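You operate a simulated robot arm through the tools that you are given. There is no shell and no other tool.

Carry out the task below with a simulated two-armed robot. There is one attempt and no reset: what you move stays moved.

Task
Tap the three bulges in the orange panel flat with the yellow mallet.
Fine: put the mallet back. Set down upright: yellow mallet.
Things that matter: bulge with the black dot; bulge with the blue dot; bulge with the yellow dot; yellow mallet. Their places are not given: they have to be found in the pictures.

It is judged by the outcome, as a careful person would: the job done as asked, and still so three seconds after it is handed in. It fails if anything else is knocked over, pushed out of place, dropped, spilled or broken.

Robot
Two 7-joint arms with two-finger parallel grippers on one trunk that stands fixed in place. Base frame: the origin is at the foot of the trunk, x ahead of it, y to its left, z up. Readings come in m, rad, newtons and seconds.
The left shoulder is at [0.05, 0.187, 1.16], the right one opposite. With the tool pointing down near the work surface each hand reaches from about 0.1 to 0.66 m from the base axis, measured 20 degrees to its own side. Payload 3.43 kg a hand.
Tool frame (each hand has its own): the origin (TCP) lies between the finger pads and is the grasp point; the fingertips stand 0.03 m ahead of it; z points along the fingers, y is the line along which they close. The gripper opens to 0.094 m. The fingers are 0.028 m wide and 0.01 m thick; the gripper's body (0.05 by 0.096 m) begins 0.055 m behind the TCP.
Orientation is that of the tool frame in the base frame, as a unit quaternion [x, y, z, w]. With the fingers straight down and closing along the base's y, the tool's x points along the base's -x, its y along +y and its z along -z.

Tools
- The arms move only by the tool send_rows. It takes "left_deltas", "right_deltas" or both (then of equal length, played together; a hand with none holds still); each is a list of rows, each a list of 7 numbers: the shift along the tool's x, y, z in m, then the turn, a rotation vector about the tool's x, y, z in rad, then the gripper command, from -1 (fully open) to 1 (shut), values between in proportion. In form: [[tx, ty, tz, rx, ry, rz, hand], ...]. A call has 1 to 20 rows; each row shifts and turns the commanded pose from where the row before left it, along the tool's axes as they then stand. Rows are played at 5 a second. More than 0.05 m and 0.15 rad between two rows, or a gripper value outside its range, and nothing of the call is played. Where a pose cannot be reached the arm comes as near as it can. A force on the tool above 40 N (or 10 N above the force at the start of the call, whichever is more), or a blocked arm, ends the call early, and 0.2 s more pass. The fingers move at their own pace (about 0.153 m/s each) and stop on an object; they squeeze with about 33 N. The grip force told is the motor's: it shows also when the fingers shut on nothing. Time passes only in rows, and 0.2 s behind the last, so rows that do not move let the fingers close. The reply holds the time, the measured pose of the TCP, the force on the tool along the base axes, the opening and the grip force, in the units named above and with some noise, with the torque about the TCP (base axes, N m) and any sound that the robot's microphone picked up, and new pictures: "views" is both (left out), scene, wrist or none (wrist: the cameras of the hands that moved).
- Cameras (640 x 400 px; columns grow to the right, rows downward): "scene" is now at [0.1366, -0.0489, 1.342]; the picture's right is [-0.53, -0.85, 0.00], its down [-0.32, 0.20, -0.92] and it looks along [0.78, -0.49, -0.38] (base axes); focal length 279 px, centre (320, 200). "left" rides on the left gripper at [0.076, -0.014, -0.102] in its tool frame; the picture's right is [0.18, 0.98, 0.00], its down [-0.75, 0.14, -0.64] and it looks along [-0.63, 0.12, 0.77] (tool axes); focal length 243 px, centre (320, 200). "right" rides on the right gripper at [0.076, 0.014, -0.103] in its tool frame; the picture's right is [-0.18, 0.98, 0.00], its down [-0.75, -0.14, -0.64] and it looks along [-0.63, -0.12, 0.77] (tool axes); focal length 243 px, centre (320, 200).
- slide_trunk(by): slides the trunk up (or, below 0, down) by that many m; the arms and the scene camera ride with it, the base frame stays. It gives what a move gives, with no picture.
- turn_head(pan, tilt): turns the head with the scene camera to pan (to the left, within 1.396 rad either way) and tilt (down, from -0.506 to 1.204), counted from straight ahead of the robot. It gives what a move gives, and a new picture of the scene camera.
- pixel_to_xyz(camera, pixels): for up to 12 pixels [column, row] of the newest picture of that camera ("zoom" is the newest enlarged one), the place [x, y, z] in the base frame of the surface seen there, good to about 0.002 m. No time passes.
- enlarge(camera, box): a new picture of the part [left, top, right, bottom] of that camera's present view, enlarged. No time passes.
- job_done(): hands the job in; it is judged then, once.

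Open the grippers and draw the arms clear of the work before you hand the job in, unless the task says otherwise.

The tools are called after ">>>" as name(argument=value, ...) on one line, values as JSON. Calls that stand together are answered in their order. send_rows: Moves the arms, as the interface text tells. Its arguments: {"type":"object","properties":{"left_deltas":{"type":"array"},"right_deltas":{"type":"array"},"views":{"type":"string","enum":["both","scene","wrist","none"]}},"required":[]} The other tools are called the same way: slide_trunk (by) moves the trunk up or down; turn_head (pan, tilt) turns the head that bears the scene camera; pixel_to_xyz (camera, pixels) gives the place of the surface under pixels of a picture; enlarge (camera, box) takes an enlarged picture of a part of a camera's view; job_done () hands the job in.

At the start:

```text
time_s: 0.0
left_position: [0.3415, -0.0031, 1.1764]
left_tool_rot: [0.0, 1.0, 0.0, 0.001]
left_contact_force: [-0.5, 0.6, -0.3]
left_ft_torque: [0.01, 0.02, 0.0]
left_width: 0.094
left_grip_force: 0.1
right_position: [0.2614, -0.3864, 1.2287]
right_tool_rot: [0.0, 1.0, 0.0, 0.0]
right_contact_force: [-0.4, 0.4, -0.6]
right_ft_torque: [0.01, 0.04, 0.01]
right_width: 0.0937
right_grip_force: 0.1
trunk travel left (down, up): [-0.375, 0.057]
head pan, tilt (commanded): [-0.564, 0.389]
```

scene: 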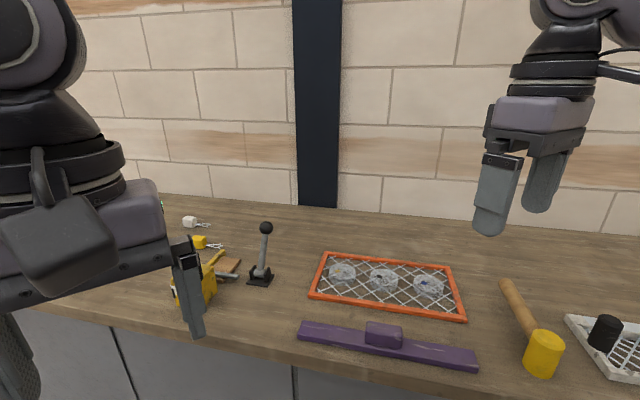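
right: 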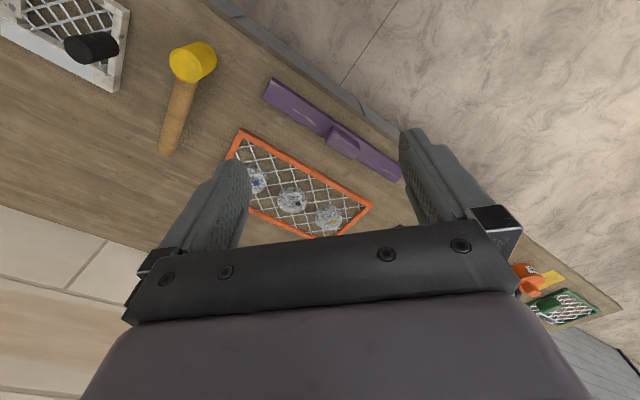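
left: 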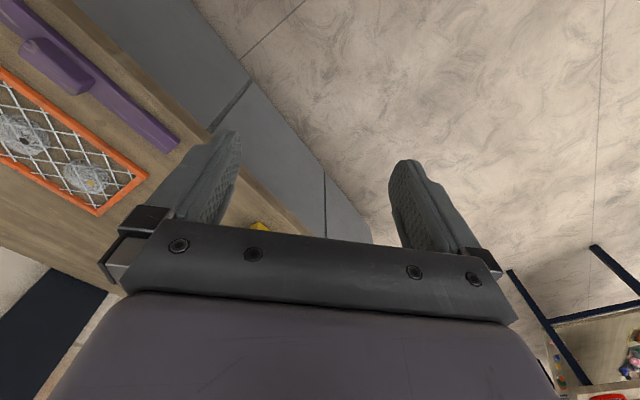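

The scene shows the orange panel around (388,287) with three bulges, and the yellow mallet at (530,335) lying down (or standing on its head?). I'll enlarge these areas first.

>>> enlarge(camera="scene", box=[290, 230, 490, 355])

>>> enlarge(camera="scene", box=[460, 260, 640, 400])

>>> enlarge(camera="right", box=[0, 0, 400, 250])

```text
3.20 times, centred on (390, 292) of scene
```

zoom: 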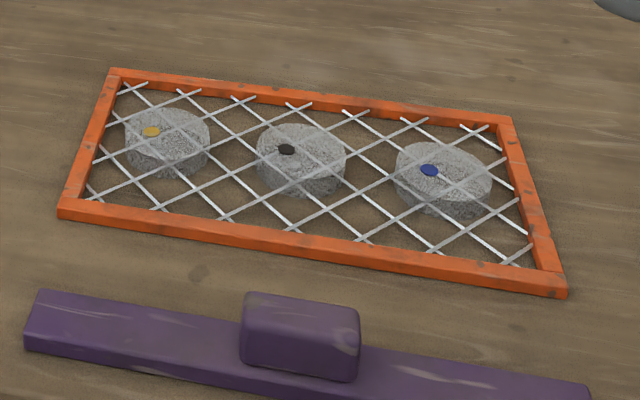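

```text
2.86 times, centred on (550, 330) of scene
```

zoom: 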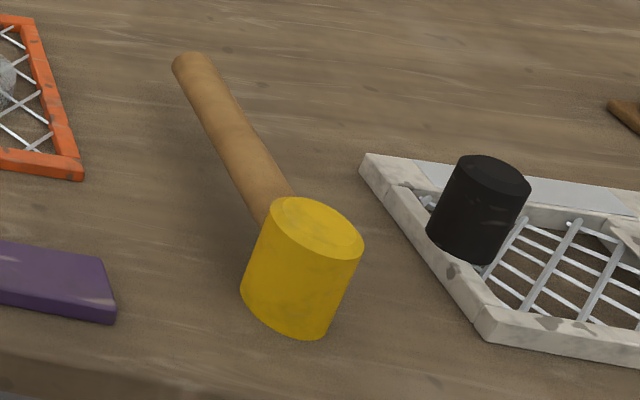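

```text
1.60 times, centred on (200, 125) of right
```

zoom: 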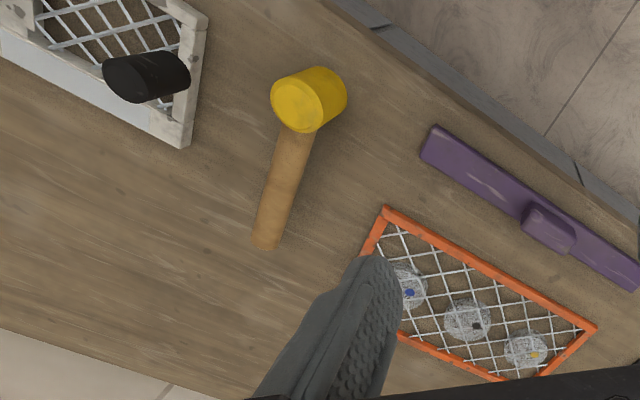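

The mallet stands on its head face with the handle horizontal in the air. I'll aim the head at the mallet and panel area for a better centred view.

>>> turn_head(pan=-0.75, tilt=0.75)

```text
time_s: 0.8
left_position: [0.3403, -0.0033, 1.1761]
left_tool_rot: [0.0, 1.0, 0.001, 0.0]
left_contact_force: [-0.1, -0.5, -0.7]
left_ft_torque: [0.02, -0.02, -0.02]
left_width: 0.094
left_grip_force: 0.0
right_position: [0.2602, -0.3851, 1.2279]
right_tool_rot: [0.0, 1.0, 0.0, 0.001]
right_contact_force: [-0.3, 0.3, 0.7]
right_ft_torque: [0.01, -0.01, -0.02]
right_width: 0.0939
right_grip_force: 0.0
trunk travel left (down, up): [-0.375, 0.057]
head pan, tilt (commanded): [-0.75, 0.75]
```

scene: 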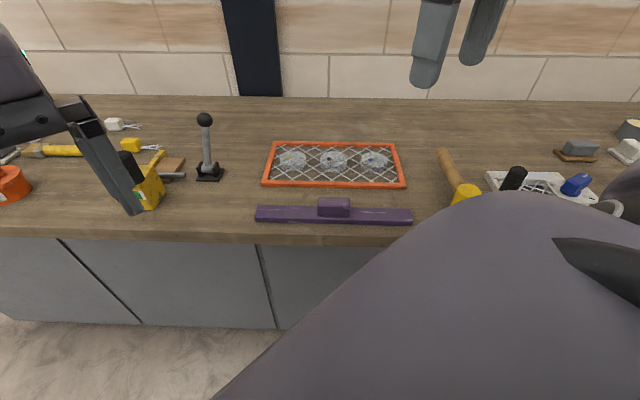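

Now the panel is at (334,165) and the mallet at (458,180), partly hidden by the arm. I'll measure the panel, bulges, mallet and table points.

>>> pixel_to_xyz(camera="scene", pixels=[[271, 145], [400, 145], [405, 186], [264, 184], [291, 159], [331, 159], [374, 159], [443, 152], [466, 188], [457, 170], [300, 210], [334, 204]])

>>> enlarge(camera="scene", box=[250, 130, 420, 236])

```text
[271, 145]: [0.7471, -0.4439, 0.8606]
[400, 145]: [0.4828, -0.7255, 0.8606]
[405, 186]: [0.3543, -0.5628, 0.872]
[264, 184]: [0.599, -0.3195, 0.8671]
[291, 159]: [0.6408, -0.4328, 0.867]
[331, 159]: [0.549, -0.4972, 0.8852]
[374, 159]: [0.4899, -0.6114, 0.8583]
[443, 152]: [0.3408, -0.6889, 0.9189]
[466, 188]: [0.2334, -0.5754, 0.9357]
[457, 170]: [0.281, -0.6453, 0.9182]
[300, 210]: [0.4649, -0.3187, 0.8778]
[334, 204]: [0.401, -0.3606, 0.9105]
```

```text
3.76 times, centred on (335, 183) of scene
```

zoom: 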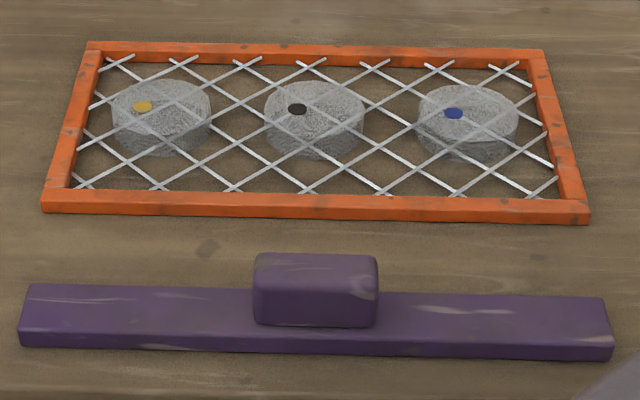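

I'll measure the dots and bulge edges precisely from this enlarged view.

>>> pixel_to_xyz(camera="zoom", pixels=[[143, 106], [297, 109], [453, 113], [180, 100], [320, 90], [480, 100], [155, 150], [305, 153], [465, 157], [310, 48], [310, 205], [400, 240]])

>>> enlarge(camera="scene", box=[400, 130, 480, 210])

```text
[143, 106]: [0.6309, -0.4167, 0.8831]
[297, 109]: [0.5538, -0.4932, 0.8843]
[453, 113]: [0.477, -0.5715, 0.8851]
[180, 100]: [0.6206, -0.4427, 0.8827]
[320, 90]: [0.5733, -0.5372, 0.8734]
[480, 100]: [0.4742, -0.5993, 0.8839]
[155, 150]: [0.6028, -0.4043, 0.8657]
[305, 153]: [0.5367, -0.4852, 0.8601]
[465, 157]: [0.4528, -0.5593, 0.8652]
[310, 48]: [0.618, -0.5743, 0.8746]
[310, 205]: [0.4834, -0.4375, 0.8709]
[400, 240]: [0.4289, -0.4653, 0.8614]
```

```text
5.00 times, centred on (440, 170) of scene
```

zoom: 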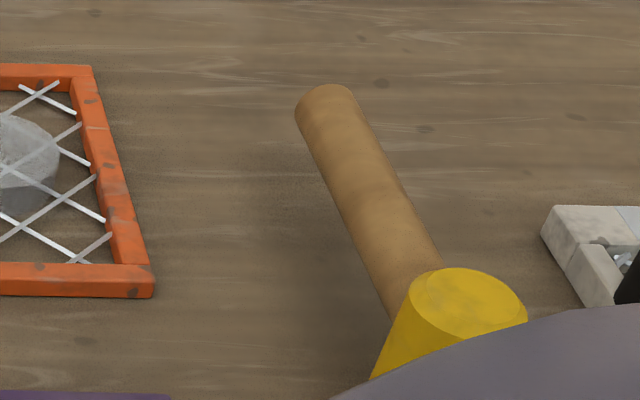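

The table is at z≈0.86, bulge tops at ≈0.885. Now I measure the mallet from the right hand's camera (head near (193,62), handle end near (168,150)).

>>> enlarge(camera="right", box=[120, 20, 260, 170])

```text
2.67 times, centred on (190, 95) of right
```

zoom: 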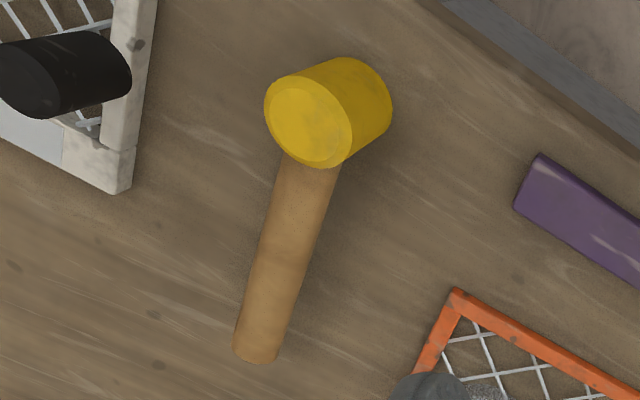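

>>> pixel_to_xyz(camera="zoom", pixels=[[306, 122], [270, 112], [345, 140], [300, 82], [315, 162], [390, 95], [350, 160], [312, 190], [262, 345], [285, 270], [247, 340], [280, 345]])

```text
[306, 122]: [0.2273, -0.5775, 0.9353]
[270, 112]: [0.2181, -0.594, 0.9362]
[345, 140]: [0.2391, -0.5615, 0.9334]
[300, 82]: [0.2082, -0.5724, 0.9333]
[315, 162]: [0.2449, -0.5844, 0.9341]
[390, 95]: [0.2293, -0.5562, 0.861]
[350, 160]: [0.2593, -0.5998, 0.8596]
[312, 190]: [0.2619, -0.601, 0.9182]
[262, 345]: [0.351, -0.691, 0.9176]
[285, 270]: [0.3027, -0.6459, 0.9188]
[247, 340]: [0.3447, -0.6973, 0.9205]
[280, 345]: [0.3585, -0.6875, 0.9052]
```

The mallet head stands at about (0.228,-0.578), top z 0.935, with the handle running away from the robot along (0.74,-0.68). I turn the right hand's yaw so its fingers close across the handle direction, keeping the gripper open.

>>> send_rows(right_deltas=[[0, 0, 0, 0, 0, 0.1488, -1], [0, 0, 0, 0, 0, 0.1488, -1], [0, 0, 0, 0, 0, 0.1488, -1], [0, 0, 0, 0, 0, 0.1488, -1], [0, 0, 0, 0, 0, 0.1488, -1], [0, 0, 0, 0, 0, 0, -1]])

```text
time_s: 2.2
left_position: [0.341, -0.0037, 1.1767]
left_tool_rot: [0.001, 1.0, -0.001, 0.0]
left_contact_force: [-0.3, 0.5, 0.1]
left_ft_torque: [0.02, 0.0, -0.01]
left_width: 0.0941
left_grip_force: 0.0
right_position: [0.2605, -0.3858, 1.2272]
right_tool_rot: [0.365, 0.931, 0.001, 0.0]
right_contact_force: [0.2, 0.7, 0.2]
right_ft_torque: [0.0, 0.0, -0.01]
right_width: 0.094
right_grip_force: 0.1
trunk travel left (down, up): [-0.375, 0.057]
head pan, tilt (commanded): [-0.75, 0.75]
```

scene: 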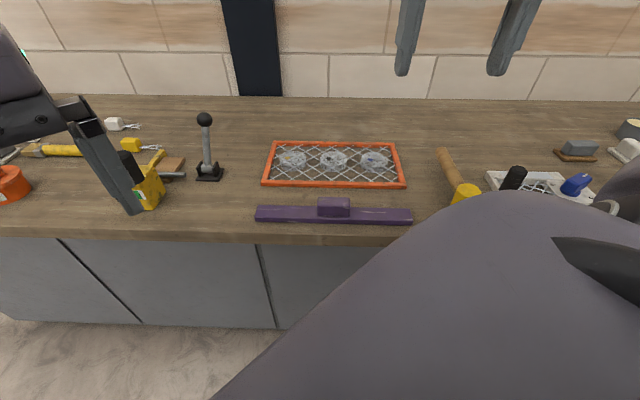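
right: 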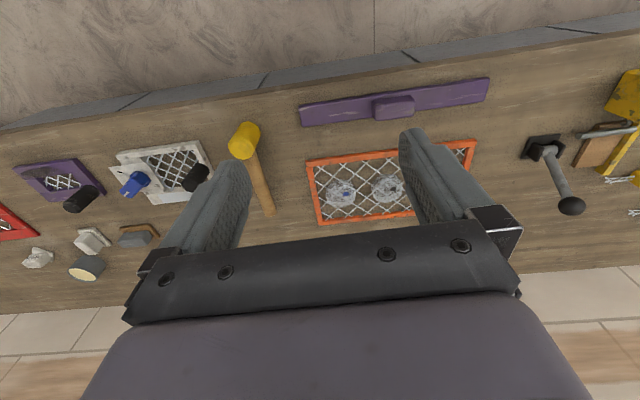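

The yaw is set (tool x now points back towards the robot). Next I test reach above the farthest (yellow-dot) bulge with fingers straight down, staying at z≈1.0 well above everything.

>>> send_rows(right_deltas=[[-0.0293, 0.0217, 0.0227, 0, 0, 0, -1], [-0.0293, 0.0217, 0.0227, 0, 0, 0, -1], [-0.0293, 0.0217, 0.0227, 0, 0, 0, -1], [-0.0293, 0.0217, 0.0227, 0, 0, 0, -1], [-0.0293, 0.0217, 0.0227, 0, 0, 0, -1], [-0.0293, 0.0217, 0.0227, 0, 0, 0, -1], [-0.0293, 0.0217, 0.0227, 0, 0, 0, -1], [-0.0293, 0.0217, 0.0227, 0, 0, 0, -1], [-0.0293, 0.0217, 0.0227, 0, 0, 0, -1], [-0.0293, 0.0217, 0.0227, 0, 0, 0, -1], [0, 0, 0, 0, 0, 0, -1]])

```text
time_s: 4.6
left_position: [0.3406, -0.0028, 1.1764]
left_tool_rot: [0.0, 1.0, -0.001, 0.0]
left_contact_force: [-0.8, -0.3, 0.6]
left_ft_torque: [-0.01, -0.01, 0.03]
left_width: 0.0939
left_grip_force: 0.1
right_position: [0.5758, -0.4206, 1.0104]
right_tool_rot: [0.363, 0.932, 0.0, 0.001]
right_contact_force: [0.4, 0.9, -0.2]
right_ft_torque: [0.0, 0.0, -0.02]
right_width: 0.094
right_grip_force: 0.0
right hand out of reach, approached as far as the arm can: row 9, 10
trunk travel left (down, up): [-0.375, 0.057]
head pan, tilt (commanded): [-0.75, 0.75]
```

scene: 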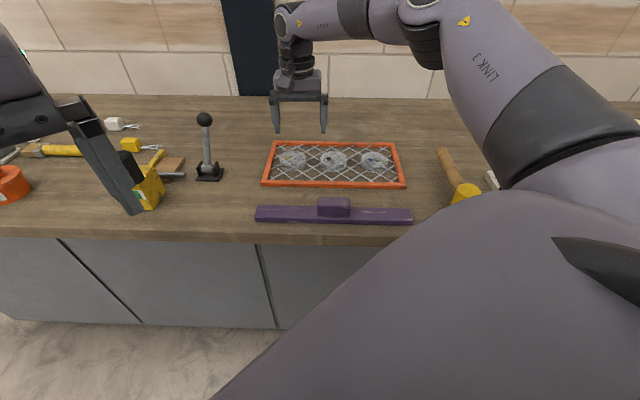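
right: 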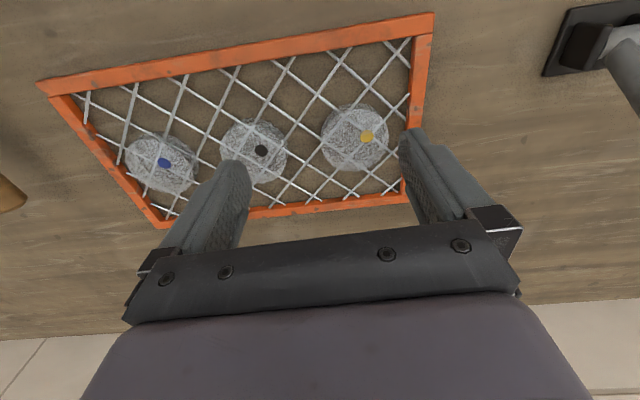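

Straight-down reach ends about 0.576 m from the shoulder, so a tilted hand is needed for the bulges. This close wrist view shows the bulges at (160,163), (253,150), (355,137); I'll measure them here.

>>> enlarge(camera="right", box=[110, 80, 430, 230])

>>> pixel_to_xyz(camera="right", pixels=[[368, 137], [261, 151], [165, 162], [350, 125], [345, 150], [380, 125], [240, 140], [255, 135], [143, 152], [160, 185], [420, 100], [235, 60]])

```text
2.00 times, centred on (270, 155) of right
```

zoom: 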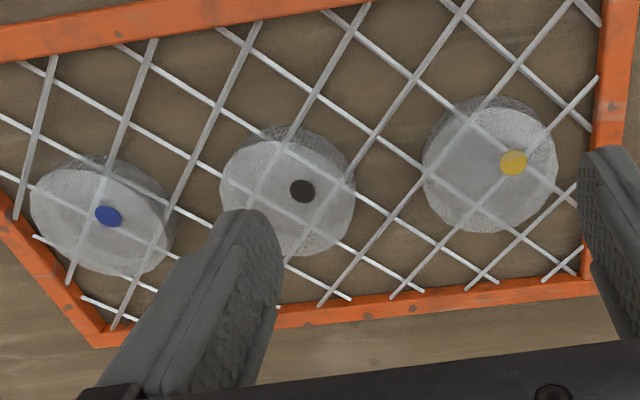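

```text
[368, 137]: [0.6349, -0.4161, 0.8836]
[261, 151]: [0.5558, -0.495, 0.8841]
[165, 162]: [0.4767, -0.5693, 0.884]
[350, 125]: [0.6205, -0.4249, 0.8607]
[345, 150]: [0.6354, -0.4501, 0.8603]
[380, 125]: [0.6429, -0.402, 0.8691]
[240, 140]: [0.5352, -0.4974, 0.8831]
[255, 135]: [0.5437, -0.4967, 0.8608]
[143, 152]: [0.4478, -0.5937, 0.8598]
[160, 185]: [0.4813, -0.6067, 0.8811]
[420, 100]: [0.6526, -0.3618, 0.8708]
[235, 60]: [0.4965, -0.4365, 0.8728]
```

The bulge centres come out at about yellow (0.625,-0.426), black (0.548,-0.501), blue (0.472,-0.578). Now I bring the hand above the mallet at z≈1.08 for a close look.

>>> send_rows(right_deltas=[[0.0, 0.0, -0.035, 0, 0, 0, -1], [0.0, 0.0, -0.035, 0, 0, 0, -1], [0.0187, -0.0439, 0, 0, 0, 0, -1], [0.0187, -0.0439, 0, 0, 0, 0, -1], [0.0187, -0.0439, 0, 0, 0, 0, -1], [0.0187, -0.0439, 0, 0, 0, 0, -1], [0.0187, -0.0439, 0, 0, 0, 0, -1], [0.0187, -0.0439, 0, 0, 0, 0, -1], [0.0187, -0.0439, 0, 0, 0, 0, -1], [0.0187, -0.0439, 0, 0, 0, 0, -1], [0, 0, 0, 0, 0, 0, -1]])

```text
time_s: 7.0
left_position: [0.3412, -0.0034, 1.1771]
left_tool_rot: [0.001, 1.0, 0.0, 0.001]
left_contact_force: [-0.3, -0.4, 0.7]
left_ft_torque: [0.0, -0.01, 0.0]
left_width: 0.0939
left_grip_force: 0.1
right_position: [0.2261, -0.5757, 1.0836]
right_tool_rot: [0.364, 0.932, 0.001, 0.001]
right_contact_force: [0.6, -0.9, 0.0]
right_ft_torque: [0.02, 0.03, -0.01]
right_width: 0.0937
right_grip_force: 0.1
trunk travel left (down, up): [-0.375, 0.057]
head pan, tilt (commanded): [-0.75, 0.75]
```

scene: 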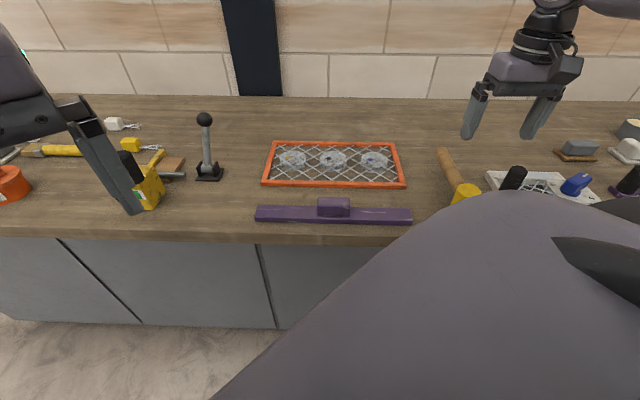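
right: 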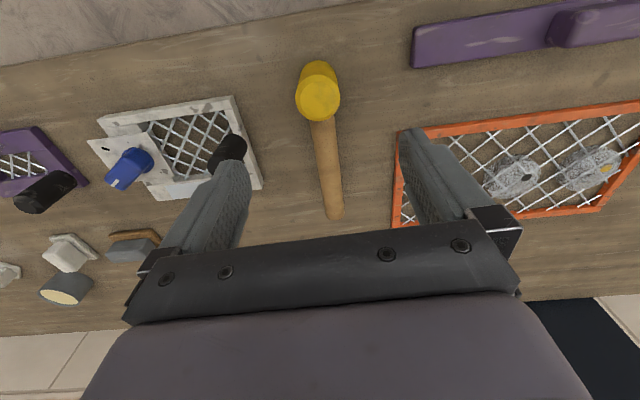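

The mallet head is now at (318,95) in the wrist view, between the fingers. I'll enlarge to measure head, handle and neighbouring objects.

>>> enlarge(camera="right", box=[260, 40, 400, 230])

>>> pixel_to_xyz(camera="right", pixels=[[319, 101], [301, 100], [338, 100], [319, 82], [319, 119], [318, 64], [338, 75], [325, 130], [335, 215], [330, 175], [245, 150], [262, 188]])

```text
2.11 times, centred on (330, 135) of right
```

zoom: 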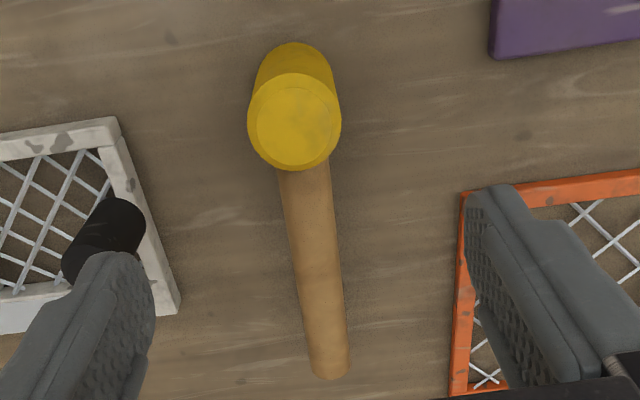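

```text
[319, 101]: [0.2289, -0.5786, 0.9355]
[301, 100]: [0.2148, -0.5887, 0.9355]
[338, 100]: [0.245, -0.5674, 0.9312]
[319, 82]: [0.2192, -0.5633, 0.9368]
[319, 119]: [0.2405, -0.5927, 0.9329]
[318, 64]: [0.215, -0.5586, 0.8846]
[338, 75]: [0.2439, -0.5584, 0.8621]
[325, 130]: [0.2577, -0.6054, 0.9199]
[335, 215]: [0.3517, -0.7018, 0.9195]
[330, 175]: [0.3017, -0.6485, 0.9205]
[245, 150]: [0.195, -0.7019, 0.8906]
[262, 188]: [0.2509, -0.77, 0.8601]
```

Head centre is (0.229,-0.579), top z 0.9355, diameter ≈0.045, and everything lies at 45°. I fine-tune the yaw and tilt the hand 30° so the fingers point outward-down, then look at the pose.

>>> send_rows(right_deltas=[[0, 0, 0, 0, 0, 0.0407, -1], [0, 0, 0, 0, -0.131, 0, -1], [0, 0, 0, 0, -0.131, 0, -1], [0, 0, 0, 0, -0.131, 0, -1], [0, 0, 0, 0, -0.131, 0, -1], [0, 0, 0, 0, 0, 0, -1]])

>>> pixel_to_xyz(camera="right", pixels=[[234, 98], [245, 130], [228, 140], [240, 160], [412, 68], [400, 135]])

```text
time_s: 8.4
left_position: [0.3418, -0.0029, 1.1769]
left_tool_rot: [0.001, 1.0, 0.0, 0.0]
left_contact_force: [-0.9, 0.0, 0.0]
left_ft_torque: [0.0, -0.01, 0.02]
left_width: 0.0938
left_grip_force: 0.0
right_position: [0.2272, -0.5772, 1.0818]
right_tool_rot: [0.369, 0.892, -0.099, 0.24]
right_contact_force: [-0.2, 0.3, 0.6]
right_ft_torque: [-0.02, 0.0, -0.02]
right_width: 0.0942
right_grip_force: 0.0
trunk travel left (down, up): [-0.375, 0.057]
head pan, tilt (commanded): [-0.75, 0.75]
```

scene: 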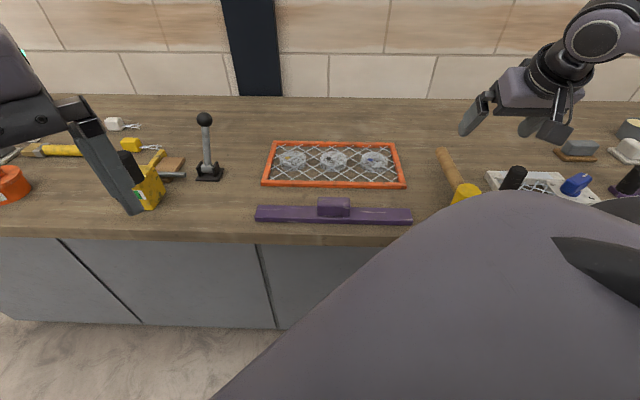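
right: 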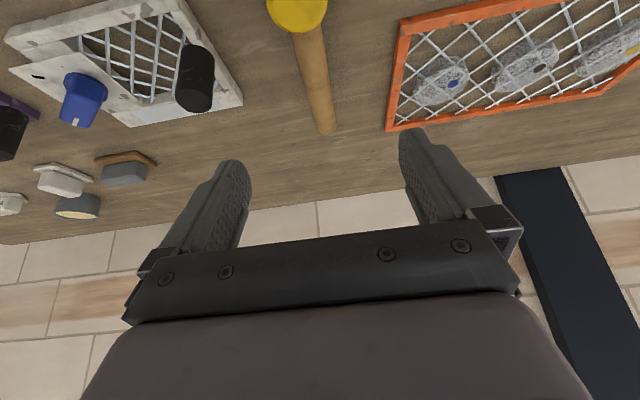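

```text
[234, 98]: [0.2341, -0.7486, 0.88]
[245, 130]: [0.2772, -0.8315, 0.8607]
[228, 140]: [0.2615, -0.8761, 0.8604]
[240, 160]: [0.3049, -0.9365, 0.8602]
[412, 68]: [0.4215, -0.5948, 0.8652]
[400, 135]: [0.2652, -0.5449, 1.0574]
```

The tilt moved as expected. I'll check the nearest neighbour (white frame with black knob) for finger clearance from the new picture.

>>> pixel_to_xyz(camera="right", pixels=[[190, 8], [215, 45], [240, 95], [197, 52], [210, 70], [212, 95], [180, 75]])

```text
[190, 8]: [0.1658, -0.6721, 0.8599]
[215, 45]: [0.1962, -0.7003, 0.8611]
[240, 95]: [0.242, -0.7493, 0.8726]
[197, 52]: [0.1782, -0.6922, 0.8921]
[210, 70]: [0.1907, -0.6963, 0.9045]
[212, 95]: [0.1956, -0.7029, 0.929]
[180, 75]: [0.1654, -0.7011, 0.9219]
```

The white frame is >10 cm to the side of the head, so the open fingers clear it. I move to a pre-grasp point 12 cm back along the tilted tool axis from the head.

>>> send_rows(right_deltas=[[0.0427, 0, 0.0163, 0, 0, 0, -1], [0.0427, 0, 0.0163, 0, 0, 0, -1], [0, 0, 0, 0, 0, 0, -1]])

```text
time_s: 9.2
left_position: [0.341, -0.0033, 1.1762]
left_tool_rot: [0.0, 1.0, 0.0, 0.0]
left_contact_force: [0.1, 0.5, 0.3]
left_ft_torque: [0.02, 0.02, 0.03]
left_width: 0.094
left_grip_force: 0.0
right_position: [0.1868, -0.535, 1.01]
right_tool_rot: [0.37, 0.892, -0.1, 0.241]
right_contact_force: [-0.1, 0.3, 0.3]
right_ft_torque: [0.02, 0.01, -0.01]
right_width: 0.0943
right_grip_force: 0.1
trunk travel left (down, up): [-0.375, 0.057]
head pan, tilt (commanded): [-0.75, 0.75]
```

scene: 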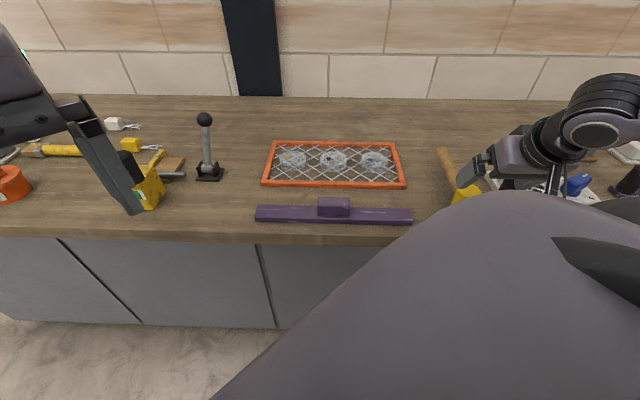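
right: 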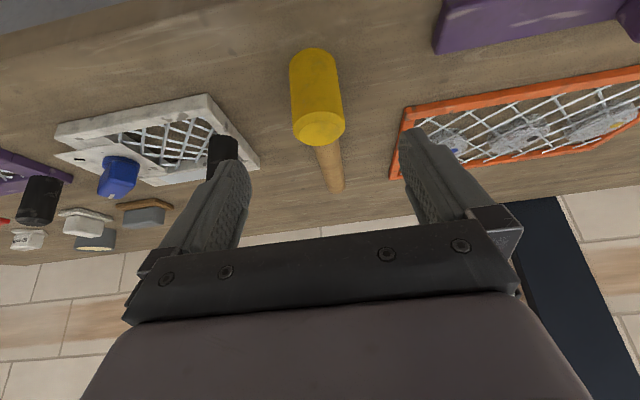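

The head is at (317,95) centred between the fingers. I'll measure its top face and front wall again from this nearer view before descending.

>>> pixel_to_xyz(camera="right", pixels=[[319, 128], [319, 118], [319, 140], [299, 122], [340, 122], [317, 90], [313, 52], [293, 80], [338, 85], [328, 165]])

>>> enlarge(camera="right", box=[240, 20, 400, 200])

```text
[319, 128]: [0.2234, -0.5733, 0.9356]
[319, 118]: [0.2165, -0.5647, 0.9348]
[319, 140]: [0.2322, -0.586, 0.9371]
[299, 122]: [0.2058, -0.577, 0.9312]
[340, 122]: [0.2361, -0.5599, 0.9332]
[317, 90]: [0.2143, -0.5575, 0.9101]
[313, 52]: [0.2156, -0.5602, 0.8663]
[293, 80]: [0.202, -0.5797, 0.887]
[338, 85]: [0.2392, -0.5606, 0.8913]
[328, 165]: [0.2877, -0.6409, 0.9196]
```

```text
2.22 times, centred on (320, 110) of right
```

zoom: 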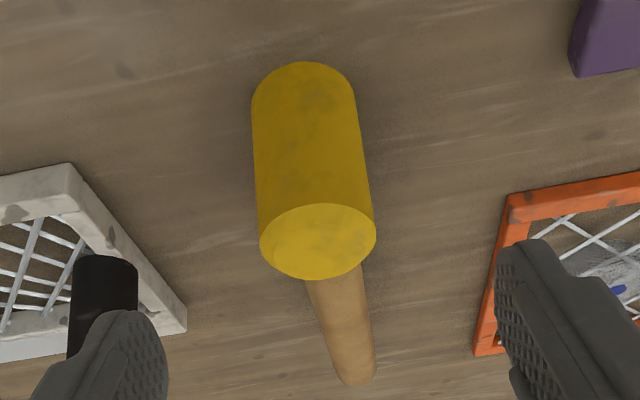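

The head axis is at (0.228,-0.578), exactly ahead along the tool axis (0.119 m). I advance along the tool axis with fingers open.

>>> send_rows(right_deltas=[[0, -0.0013, 0.0297, 0, 0, 0, -1], [0, 0, 0.0297, 0, 0, 0, -1], [0, 0, 0.0297, 0, 0, 0, -1], [0, 0, 0.0297, 0, 0, 0, -1], [0, 0, 0, 0, 0, 0, -1]])

```text
time_s: 10.4
left_position: [0.3404, -0.0023, 1.1768]
left_tool_rot: [-0.001, 1.0, 0.0, 0.0]
left_contact_force: [-0.3, 0.9, -0.1]
left_ft_torque: [0.0, 0.03, -0.02]
left_width: 0.0939
left_grip_force: 0.0
right_position: [0.2297, -0.5811, 0.9068]
right_tool_rot: [0.369, 0.892, -0.098, 0.24]
right_contact_force: [-0.4, 0.1, -0.3]
right_ft_torque: [0.01, 0.0, 0.02]
right_width: 0.0943
right_grip_force: 0.0
trunk travel left (down, up): [-0.375, 0.057]
head pan, tilt (commanded): [-0.75, 0.75]
```

scene: 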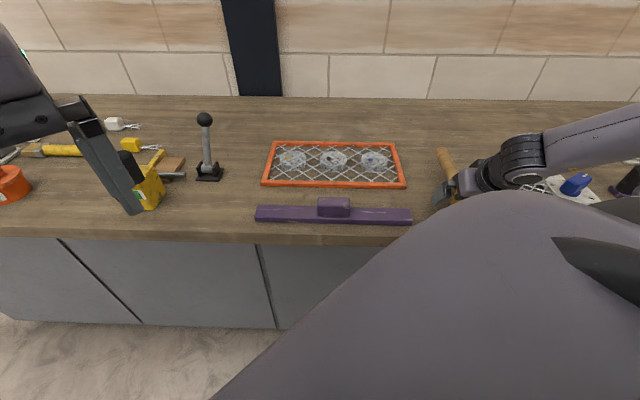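
right: 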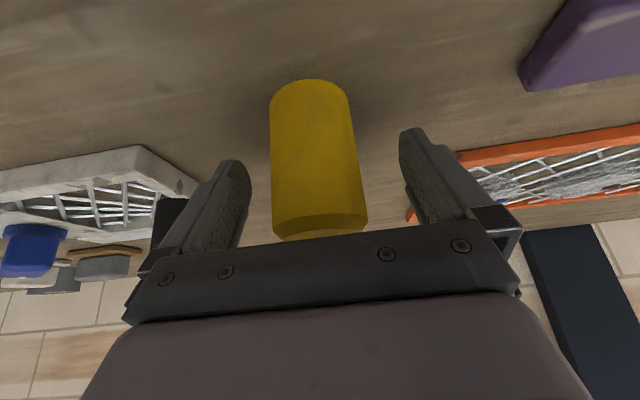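

The head is between the fingers, tips well above its lower face. I close the gripper and let it settle.

>>> send_rows(right_deltas=[[0, 0, 0, 0, 0, 0, 1], [0, 0, 0, 0, 0, 0, 1], [0, 0, 0, 0, 0, 0, 1], [0, 0, 0, 0, 0, 0, 1]], views="wrist")

```text
time_s: 11.4
left_position: [0.3419, -0.0039, 1.1765]
left_tool_rot: [0.0, 1.0, 0.0, 0.0]
left_contact_force: [0.7, 1.0, -0.4]
left_ft_torque: [0.01, 0.02, 0.01]
left_width: 0.0942
left_grip_force: 0.1
right_position: [0.2291, -0.5815, 0.9079]
right_tool_rot: [0.37, 0.892, -0.099, 0.24]
right_contact_force: [-0.4, -1.5, -0.1]
right_ft_torque: [0.02, 0.0, -0.03]
right_width: 0.0479
right_grip_force: 33.5
trunk travel left (down, up): [-0.375, 0.057]
head pan, tilt (commanded): [-0.75, 0.75]
```

right: 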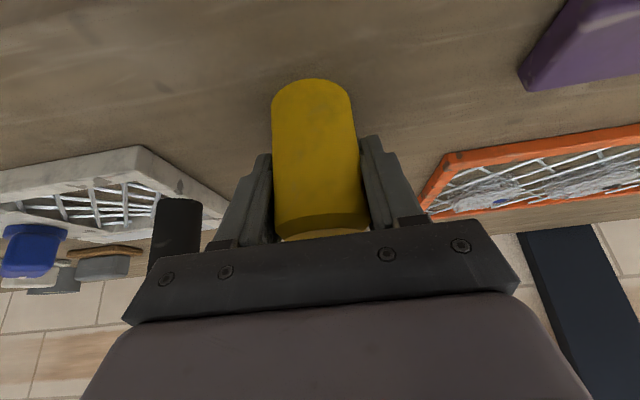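

The mallet head is gripped (width 0.048, 33.5 N). I lift straight up slowly by 8 cm and check that it hangs firm.

>>> send_rows(right_deltas=[[-0.01, 0, -0.0173, 0, 0, 0, 1], [-0.01, 0, -0.0173, 0, 0, 0, 1], [-0.01, 0, -0.0173, 0, 0, 0, 1], [-0.01, 0, -0.0173, 0, 0, 0, 1], [0, 0, 0, 0, 0, 0, 1]])

```text
time_s: 12.6
left_position: [0.3403, -0.0042, 1.1753]
left_tool_rot: [0.001, 1.0, 0.0, 0.0]
left_contact_force: [0.1, 0.9, -0.2]
left_ft_torque: [0.03, -0.03, 0.0]
left_width: 0.0939
left_grip_force: 0.1
right_position: [0.2286, -0.5805, 0.9899]
right_tool_rot: [0.369, 0.892, -0.099, 0.241]
right_contact_force: [-0.8, -0.3, -4.1]
right_ft_torque: [-0.01, 0.02, 0.01]
right_width: 0.048
right_grip_force: 33.6
trunk travel left (down, up): [-0.375, 0.057]
head pan, tilt (commanded): [-0.75, 0.75]
```

scene: 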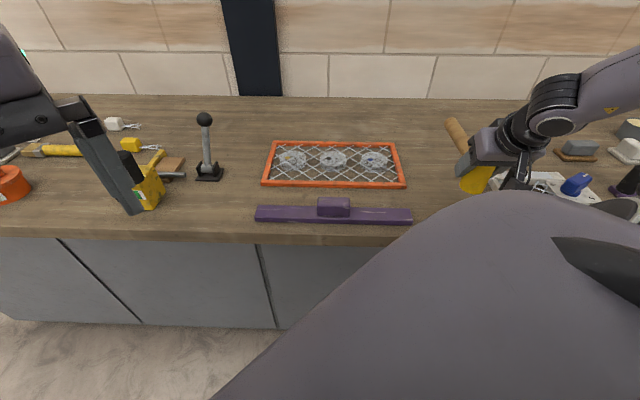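
right: 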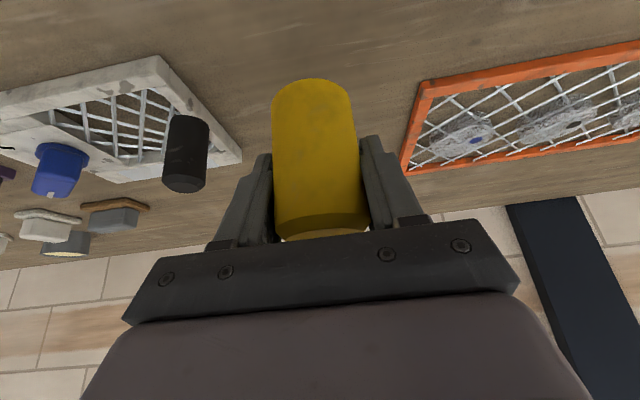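

The mallet is held firmly (about 4 N, 8 cm up, no slip). I carry it level to above the blue-dot bulge, head face about 35 mm above it.

>>> send_rows(right_deltas=[[-0.01745, 0.02174, 0.01303, 0, 0, 0, 1], [-0.01745, 0.02174, 0.01303, 0, 0, 0, 1], [-0.01745, 0.02174, 0.01303, 0, 0, 0, 1], [-0.01745, 0.02174, 0.01303, 0, 0, 0, 1], [-0.01745, 0.02174, 0.01303, 0, 0, 0, 1], [-0.01745, 0.02174, 0.01303, 0, 0, 0, 1], [-0.01745, 0.02174, 0.01303, 0, 0, 0, 1], [-0.01745, 0.02174, 0.01303, 0, 0, 0, 1], [0, 0, 0, 0, 0, 0, 1]])

```text
time_s: 14.6
left_position: [0.3418, -0.0026, 1.1755]
left_tool_rot: [0.0, 1.0, 0.001, 0.0]
left_contact_force: [0.2, 0.5, 1.2]
left_ft_torque: [0.01, 0.03, 0.02]
left_width: 0.0941
left_grip_force: 0.0
right_position: [0.4732, -0.5806, 0.9662]
right_tool_rot: [0.37, 0.892, -0.099, 0.24]
right_contact_force: [0.9, 0.0, -4.0]
right_ft_torque: [-0.01, 0.02, -0.01]
right_width: 0.0478
right_grip_force: 33.6
trunk travel left (down, up): [-0.375, 0.057]
head pan, tilt (commanded): [-0.75, 0.75]
```

scene: 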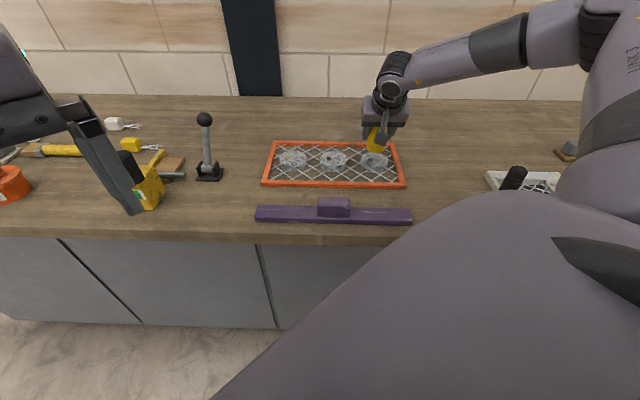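
right: 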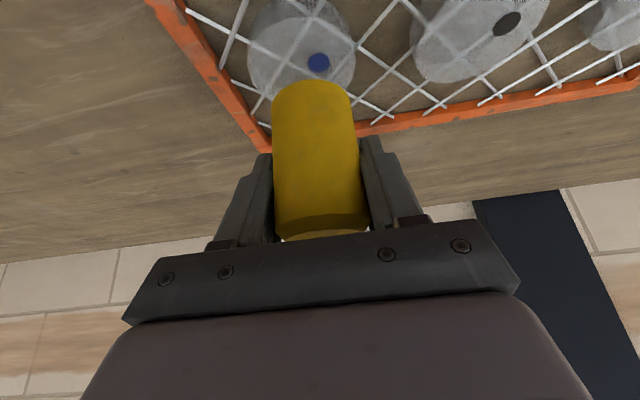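

The head hovers over the blue bulge; dot visible at (318,62) in the wrist view. I check alignment with enlarged views and coordinates.

>>> enlarge(camera="scene", box=[320, 100, 430, 200])

>>> enlarge(camera="right", box=[220, 0, 400, 112])

>>> pixel_to_xyz(camera="right", pixels=[[318, 62], [311, 86], [276, 98], [349, 96], [508, 23], [270, 30], [340, 30]])

```text
4.00 times, centred on (375, 150) of scene
```

zoom: 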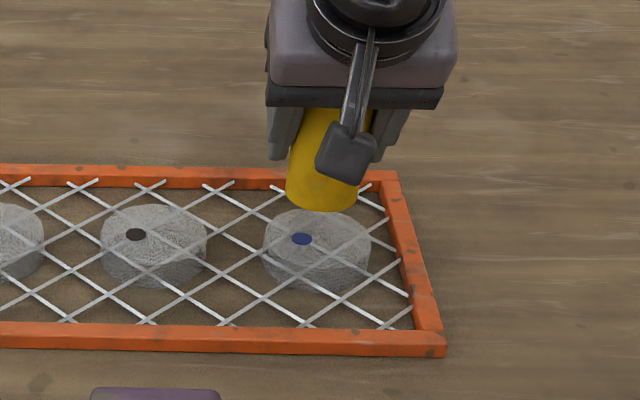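

```text
3.56 times, centred on (310, 56) of right
```

zoom: 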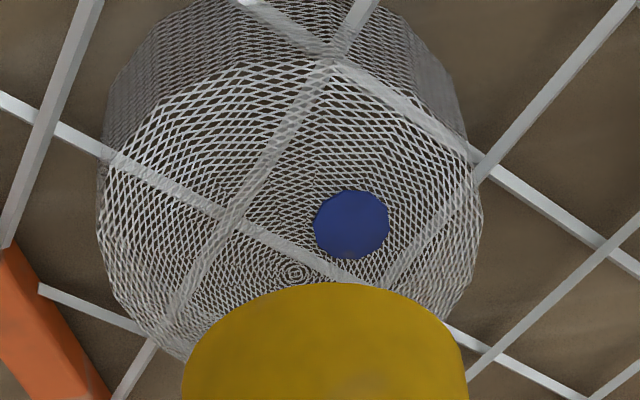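

```text
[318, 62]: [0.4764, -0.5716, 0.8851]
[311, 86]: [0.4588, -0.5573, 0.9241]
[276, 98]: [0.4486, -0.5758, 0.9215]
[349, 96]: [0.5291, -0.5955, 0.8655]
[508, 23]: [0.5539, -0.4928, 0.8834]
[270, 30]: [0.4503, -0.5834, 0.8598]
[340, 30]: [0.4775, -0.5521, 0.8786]
```

The head face is over the bulge centre within a few mm, about 33 mm above it. I give a first moderate tap: 45 mm down and straight back up, and listen.

>>> send_rows(right_deltas=[[0.0225, 0, 0.0389, 0, 0, 0, 1], [-0.0225, 0, -0.0389, 0, 0, 0, 1], [0, 0, 0, 0, 0, 0, 1]])

```text
time_s: 15.4
left_position: [0.3416, -0.0042, 1.175]
left_tool_rot: [0.0, 1.0, 0.0, 0.0]
left_contact_force: [-0.1, 0.4, -0.3]
left_ft_torque: [-0.02, -0.01, 0.03]
left_width: 0.0938
left_grip_force: 0.1
right_position: [0.4722, -0.5809, 0.9664]
right_tool_rot: [0.37, 0.892, -0.099, 0.239]
right_contact_force: [-0.8, -0.8, -3.0]
right_ft_torque: [-0.02, -0.02, 0.0]
right_width: 0.0479
right_grip_force: 33.3
trunk travel left (down, up): [-0.375, 0.057]
head pan, tilt (commanded): [-0.75, 0.75]
```

scene: 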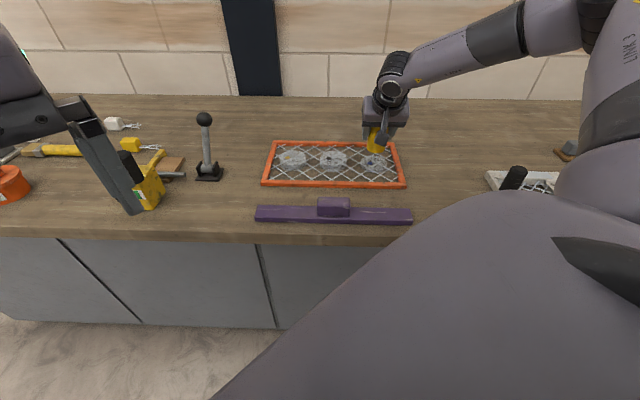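
right: 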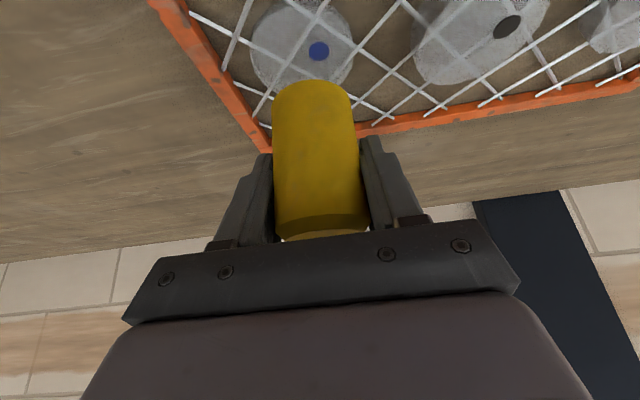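

The bulge went down: the blue dot moved from row 62 to 51. I measure its new height.

>>> pixel_to_xyz(camera="right", pixels=[[318, 51], [508, 25]])

>>> enlarge(camera="scene", box=[320, 100, 430, 200])

>>> enlarge(camera="right", box=[220, 0, 400, 112])

```text
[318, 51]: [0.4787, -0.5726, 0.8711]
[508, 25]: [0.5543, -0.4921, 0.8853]
```

```text
4.00 times, centred on (375, 150) of scene
```

zoom: 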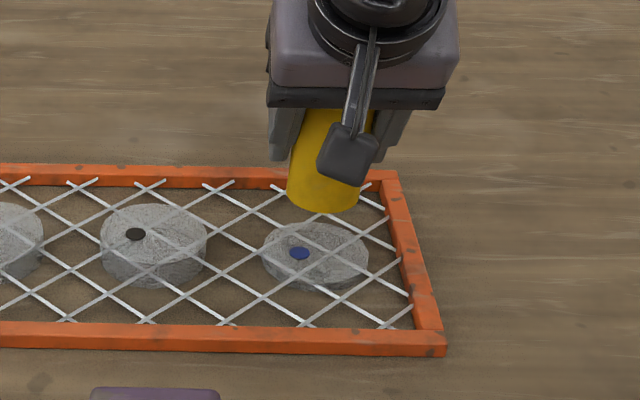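

```text
3.56 times, centred on (310, 56) of right
```

zoom: 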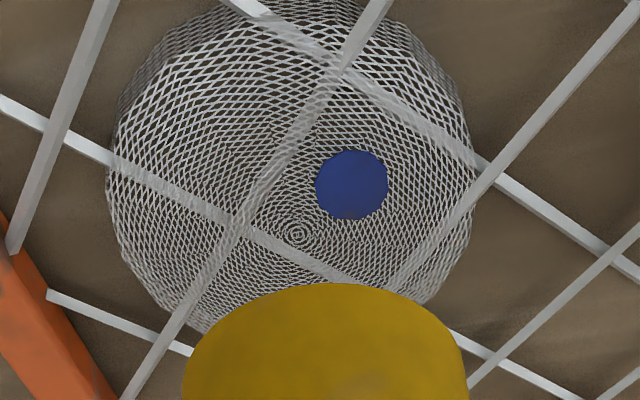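

The top dropped from 0.885 to 0.871. I compare with the mesh wire height in this enlarged view to see whether it is flush.

>>> pixel_to_xyz(camera="zoom", pixels=[[75, 60], [50, 125], [60, 300], [550, 215], [560, 90], [600, 260], [20, 310], [300, 232], [350, 185], [250, 150], [420, 200], [200, 215]])

```text
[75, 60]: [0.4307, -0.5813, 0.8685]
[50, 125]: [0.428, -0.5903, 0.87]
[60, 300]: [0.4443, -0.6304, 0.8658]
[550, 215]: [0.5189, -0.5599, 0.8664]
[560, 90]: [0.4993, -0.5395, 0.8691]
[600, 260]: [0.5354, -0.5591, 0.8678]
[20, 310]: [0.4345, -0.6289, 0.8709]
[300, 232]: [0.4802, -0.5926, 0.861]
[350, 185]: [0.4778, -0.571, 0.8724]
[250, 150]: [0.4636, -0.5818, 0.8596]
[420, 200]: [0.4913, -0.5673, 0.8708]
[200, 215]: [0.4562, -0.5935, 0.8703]
```

The wires lie at ≈0.868–0.870 and the bulge top is at ≈0.871, so it is nearly flush. I give one more tap slightly deeper (bottom to ≈0.867).

>>> send_rows(right_deltas=[[0.0249, 0, 0.043, 0, 0, 0, 1], [-0.0249, 0, -0.043, 0, 0, 0, 1], [0, 0, 0, 0, 0, 0, 1]])

```text
time_s: 16.2
left_position: [0.3417, -0.003, 1.1777]
left_tool_rot: [0.0, 1.0, 0.0, 0.0]
left_contact_force: [-0.5, 0.0, 0.6]
left_ft_torque: [0.0, 0.04, -0.02]
left_width: 0.0941
left_grip_force: 0.0
right_position: [0.4745, -0.5768, 0.9659]
right_tool_rot: [0.37, 0.893, -0.099, 0.238]
right_contact_force: [-0.3, 0.7, -4.2]
right_ft_torque: [-0.01, -0.02, -0.02]
right_width: 0.0481
right_grip_force: 32.9
trunk travel left (down, up): [-0.375, 0.057]
head pan, tilt (commanded): [-0.75, 0.75]
```

scene: 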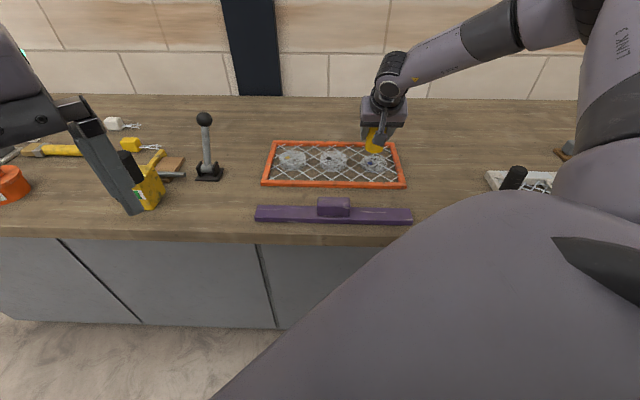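
right: 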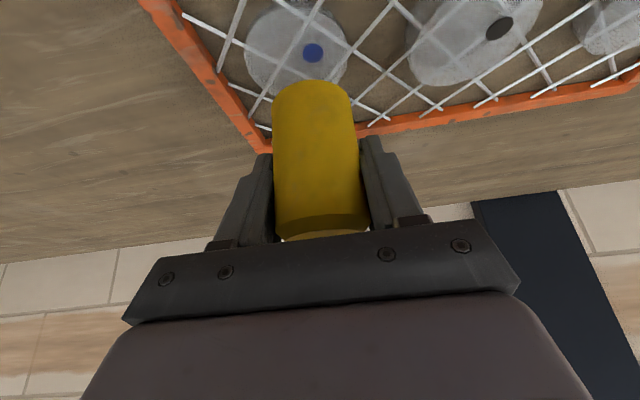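

I re-measure the blue dot at (313,53) and look closely for its height.

>>> pixel_to_xyz(camera="right", pixels=[[313, 53], [311, 51], [315, 55], [499, 28]])

>>> enlarge(camera="scene", box=[320, 100, 430, 200])

>>> enlarge(camera="right", box=[220, 0, 400, 112])

```text
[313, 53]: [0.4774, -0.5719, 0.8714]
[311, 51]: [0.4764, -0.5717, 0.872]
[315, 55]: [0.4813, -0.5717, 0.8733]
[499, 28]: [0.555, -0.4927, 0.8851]
```

```text
4.00 times, centred on (375, 150) of scene
```

zoom: 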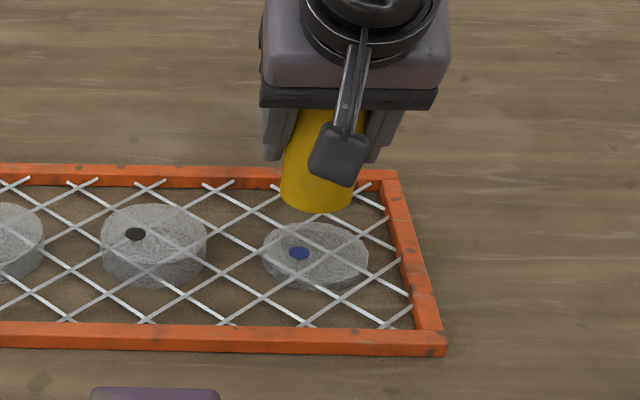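

```text
3.56 times, centred on (310, 56) of right
```

zoom: 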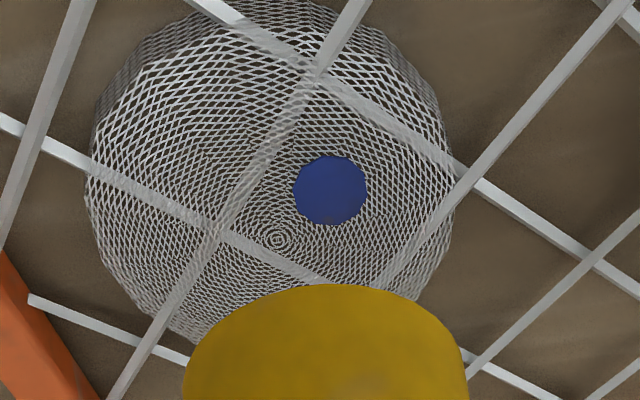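

The dot height is unchanged at ≈0.872, which suggests a stop. I press down slowly with a hold to read the contact height and force, after re-centring by a few mm.

>>> send_rows(right_deltas=[[-0.003, -0.0035, 0.0018, 0, 0, 0, 1], [0.01, 0, 0.0173, 0, 0, 0, 1], [0.01, 0, 0.0173, 0, 0, 0, 1], [0.004, 0, 0.0069, 0, 0, 0, 1], [0, 0, 0, 0, 0, 0, 1], [0, 0, 0, 0, 0, 0, 1]])

```text
time_s: 17.6
left_position: [0.3414, -0.0041, 1.177]
left_tool_rot: [-0.001, 1.0, 0.0, 0.0]
left_contact_force: [0.7, -0.1, 0.3]
left_ft_torque: [0.0, -0.01, -0.02]
left_width: 0.094
left_grip_force: 0.1
right_position: [0.4733, -0.5839, 0.9199]
right_tool_rot: [0.369, 0.892, -0.099, 0.241]
right_contact_force: [-0.2, 0.2, -2.7]
right_ft_torque: [0.02, 0.0, -0.03]
right_width: 0.048
right_grip_force: 33.3
trunk travel left (down, up): [-0.375, 0.057]
head pan, tilt (commanded): [-0.75, 0.75]
```

scene: 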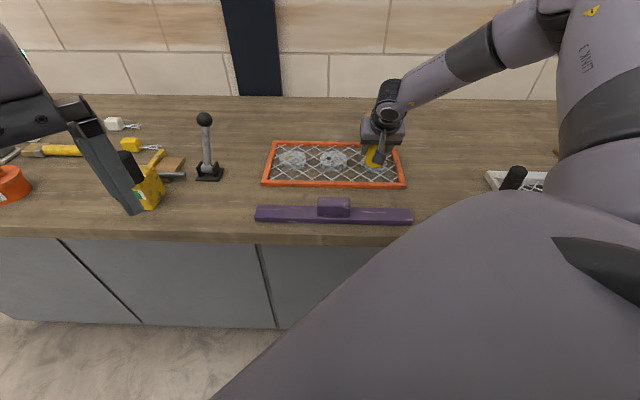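
right: 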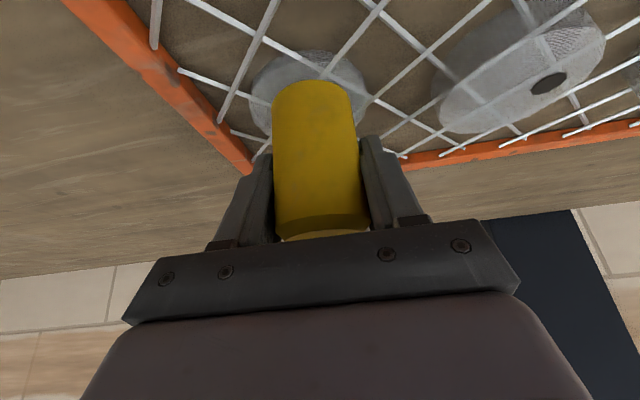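

At TCP z 0.920 the face just touches (force near −2.7 N). I press 3 mm further and hold to see whether there is a hard stop.

>>> send_rows(right_deltas=[[0.0015, 0, 0.0026, 0, 0, 0, 1], [0, 0, 0, 0, 0, 0, 1]], views="none")

```text
time_s: 18.2
left_position: [0.3416, -0.0019, 1.1772]
left_tool_rot: [0.0, 1.0, -0.001, 0.001]
left_contact_force: [-0.7, 0.7, -1.0]
left_ft_torque: [0.0, -0.02, 0.01]
left_width: 0.0941
left_grip_force: 0.1
right_position: [0.4734, -0.5842, 0.9197]
right_tool_rot: [0.369, 0.892, -0.099, 0.243]
right_contact_force: [-2.0, -1.1, 10.5]
right_ft_torque: [0.12, 0.37, 0.08]
right_width: 0.0479
right_grip_force: 33.4
trunk travel left (down, up): [-0.375, 0.057]
head pan, tilt (commanded): [-0.75, 0.75]
```

A firm stop: z holds at 0.920 with ~14 N reaction. I press another 3 mm of command to confirm it doesn't yield at a higher force.

>>> send_rows(right_deltas=[[0.0015, 0, 0.0026, 0, 0, 0, 1], [0, 0, 0, 0, 0, 0, 1]], views="none")

```text
time_s: 18.8
left_position: [0.3387, -0.0012, 1.1777]
left_tool_rot: [-0.001, 1.0, -0.002, 0.002]
left_contact_force: [0.4, -0.8, 0.5]
left_ft_torque: [0.0, 0.05, 0.0]
left_width: 0.0939
left_grip_force: 0.0
right_position: [0.473, -0.5842, 0.9192]
right_tool_rot: [0.369, 0.891, -0.1, 0.244]
right_contact_force: [-6.1, -7.5, 30.3]
right_ft_torque: [0.29, 0.82, 0.19]
right_width: 0.0482
right_grip_force: 33.4
trunk travel left (down, up): [-0.375, 0.057]
head pan, tilt (commanded): [-0.75, 0.75]
```

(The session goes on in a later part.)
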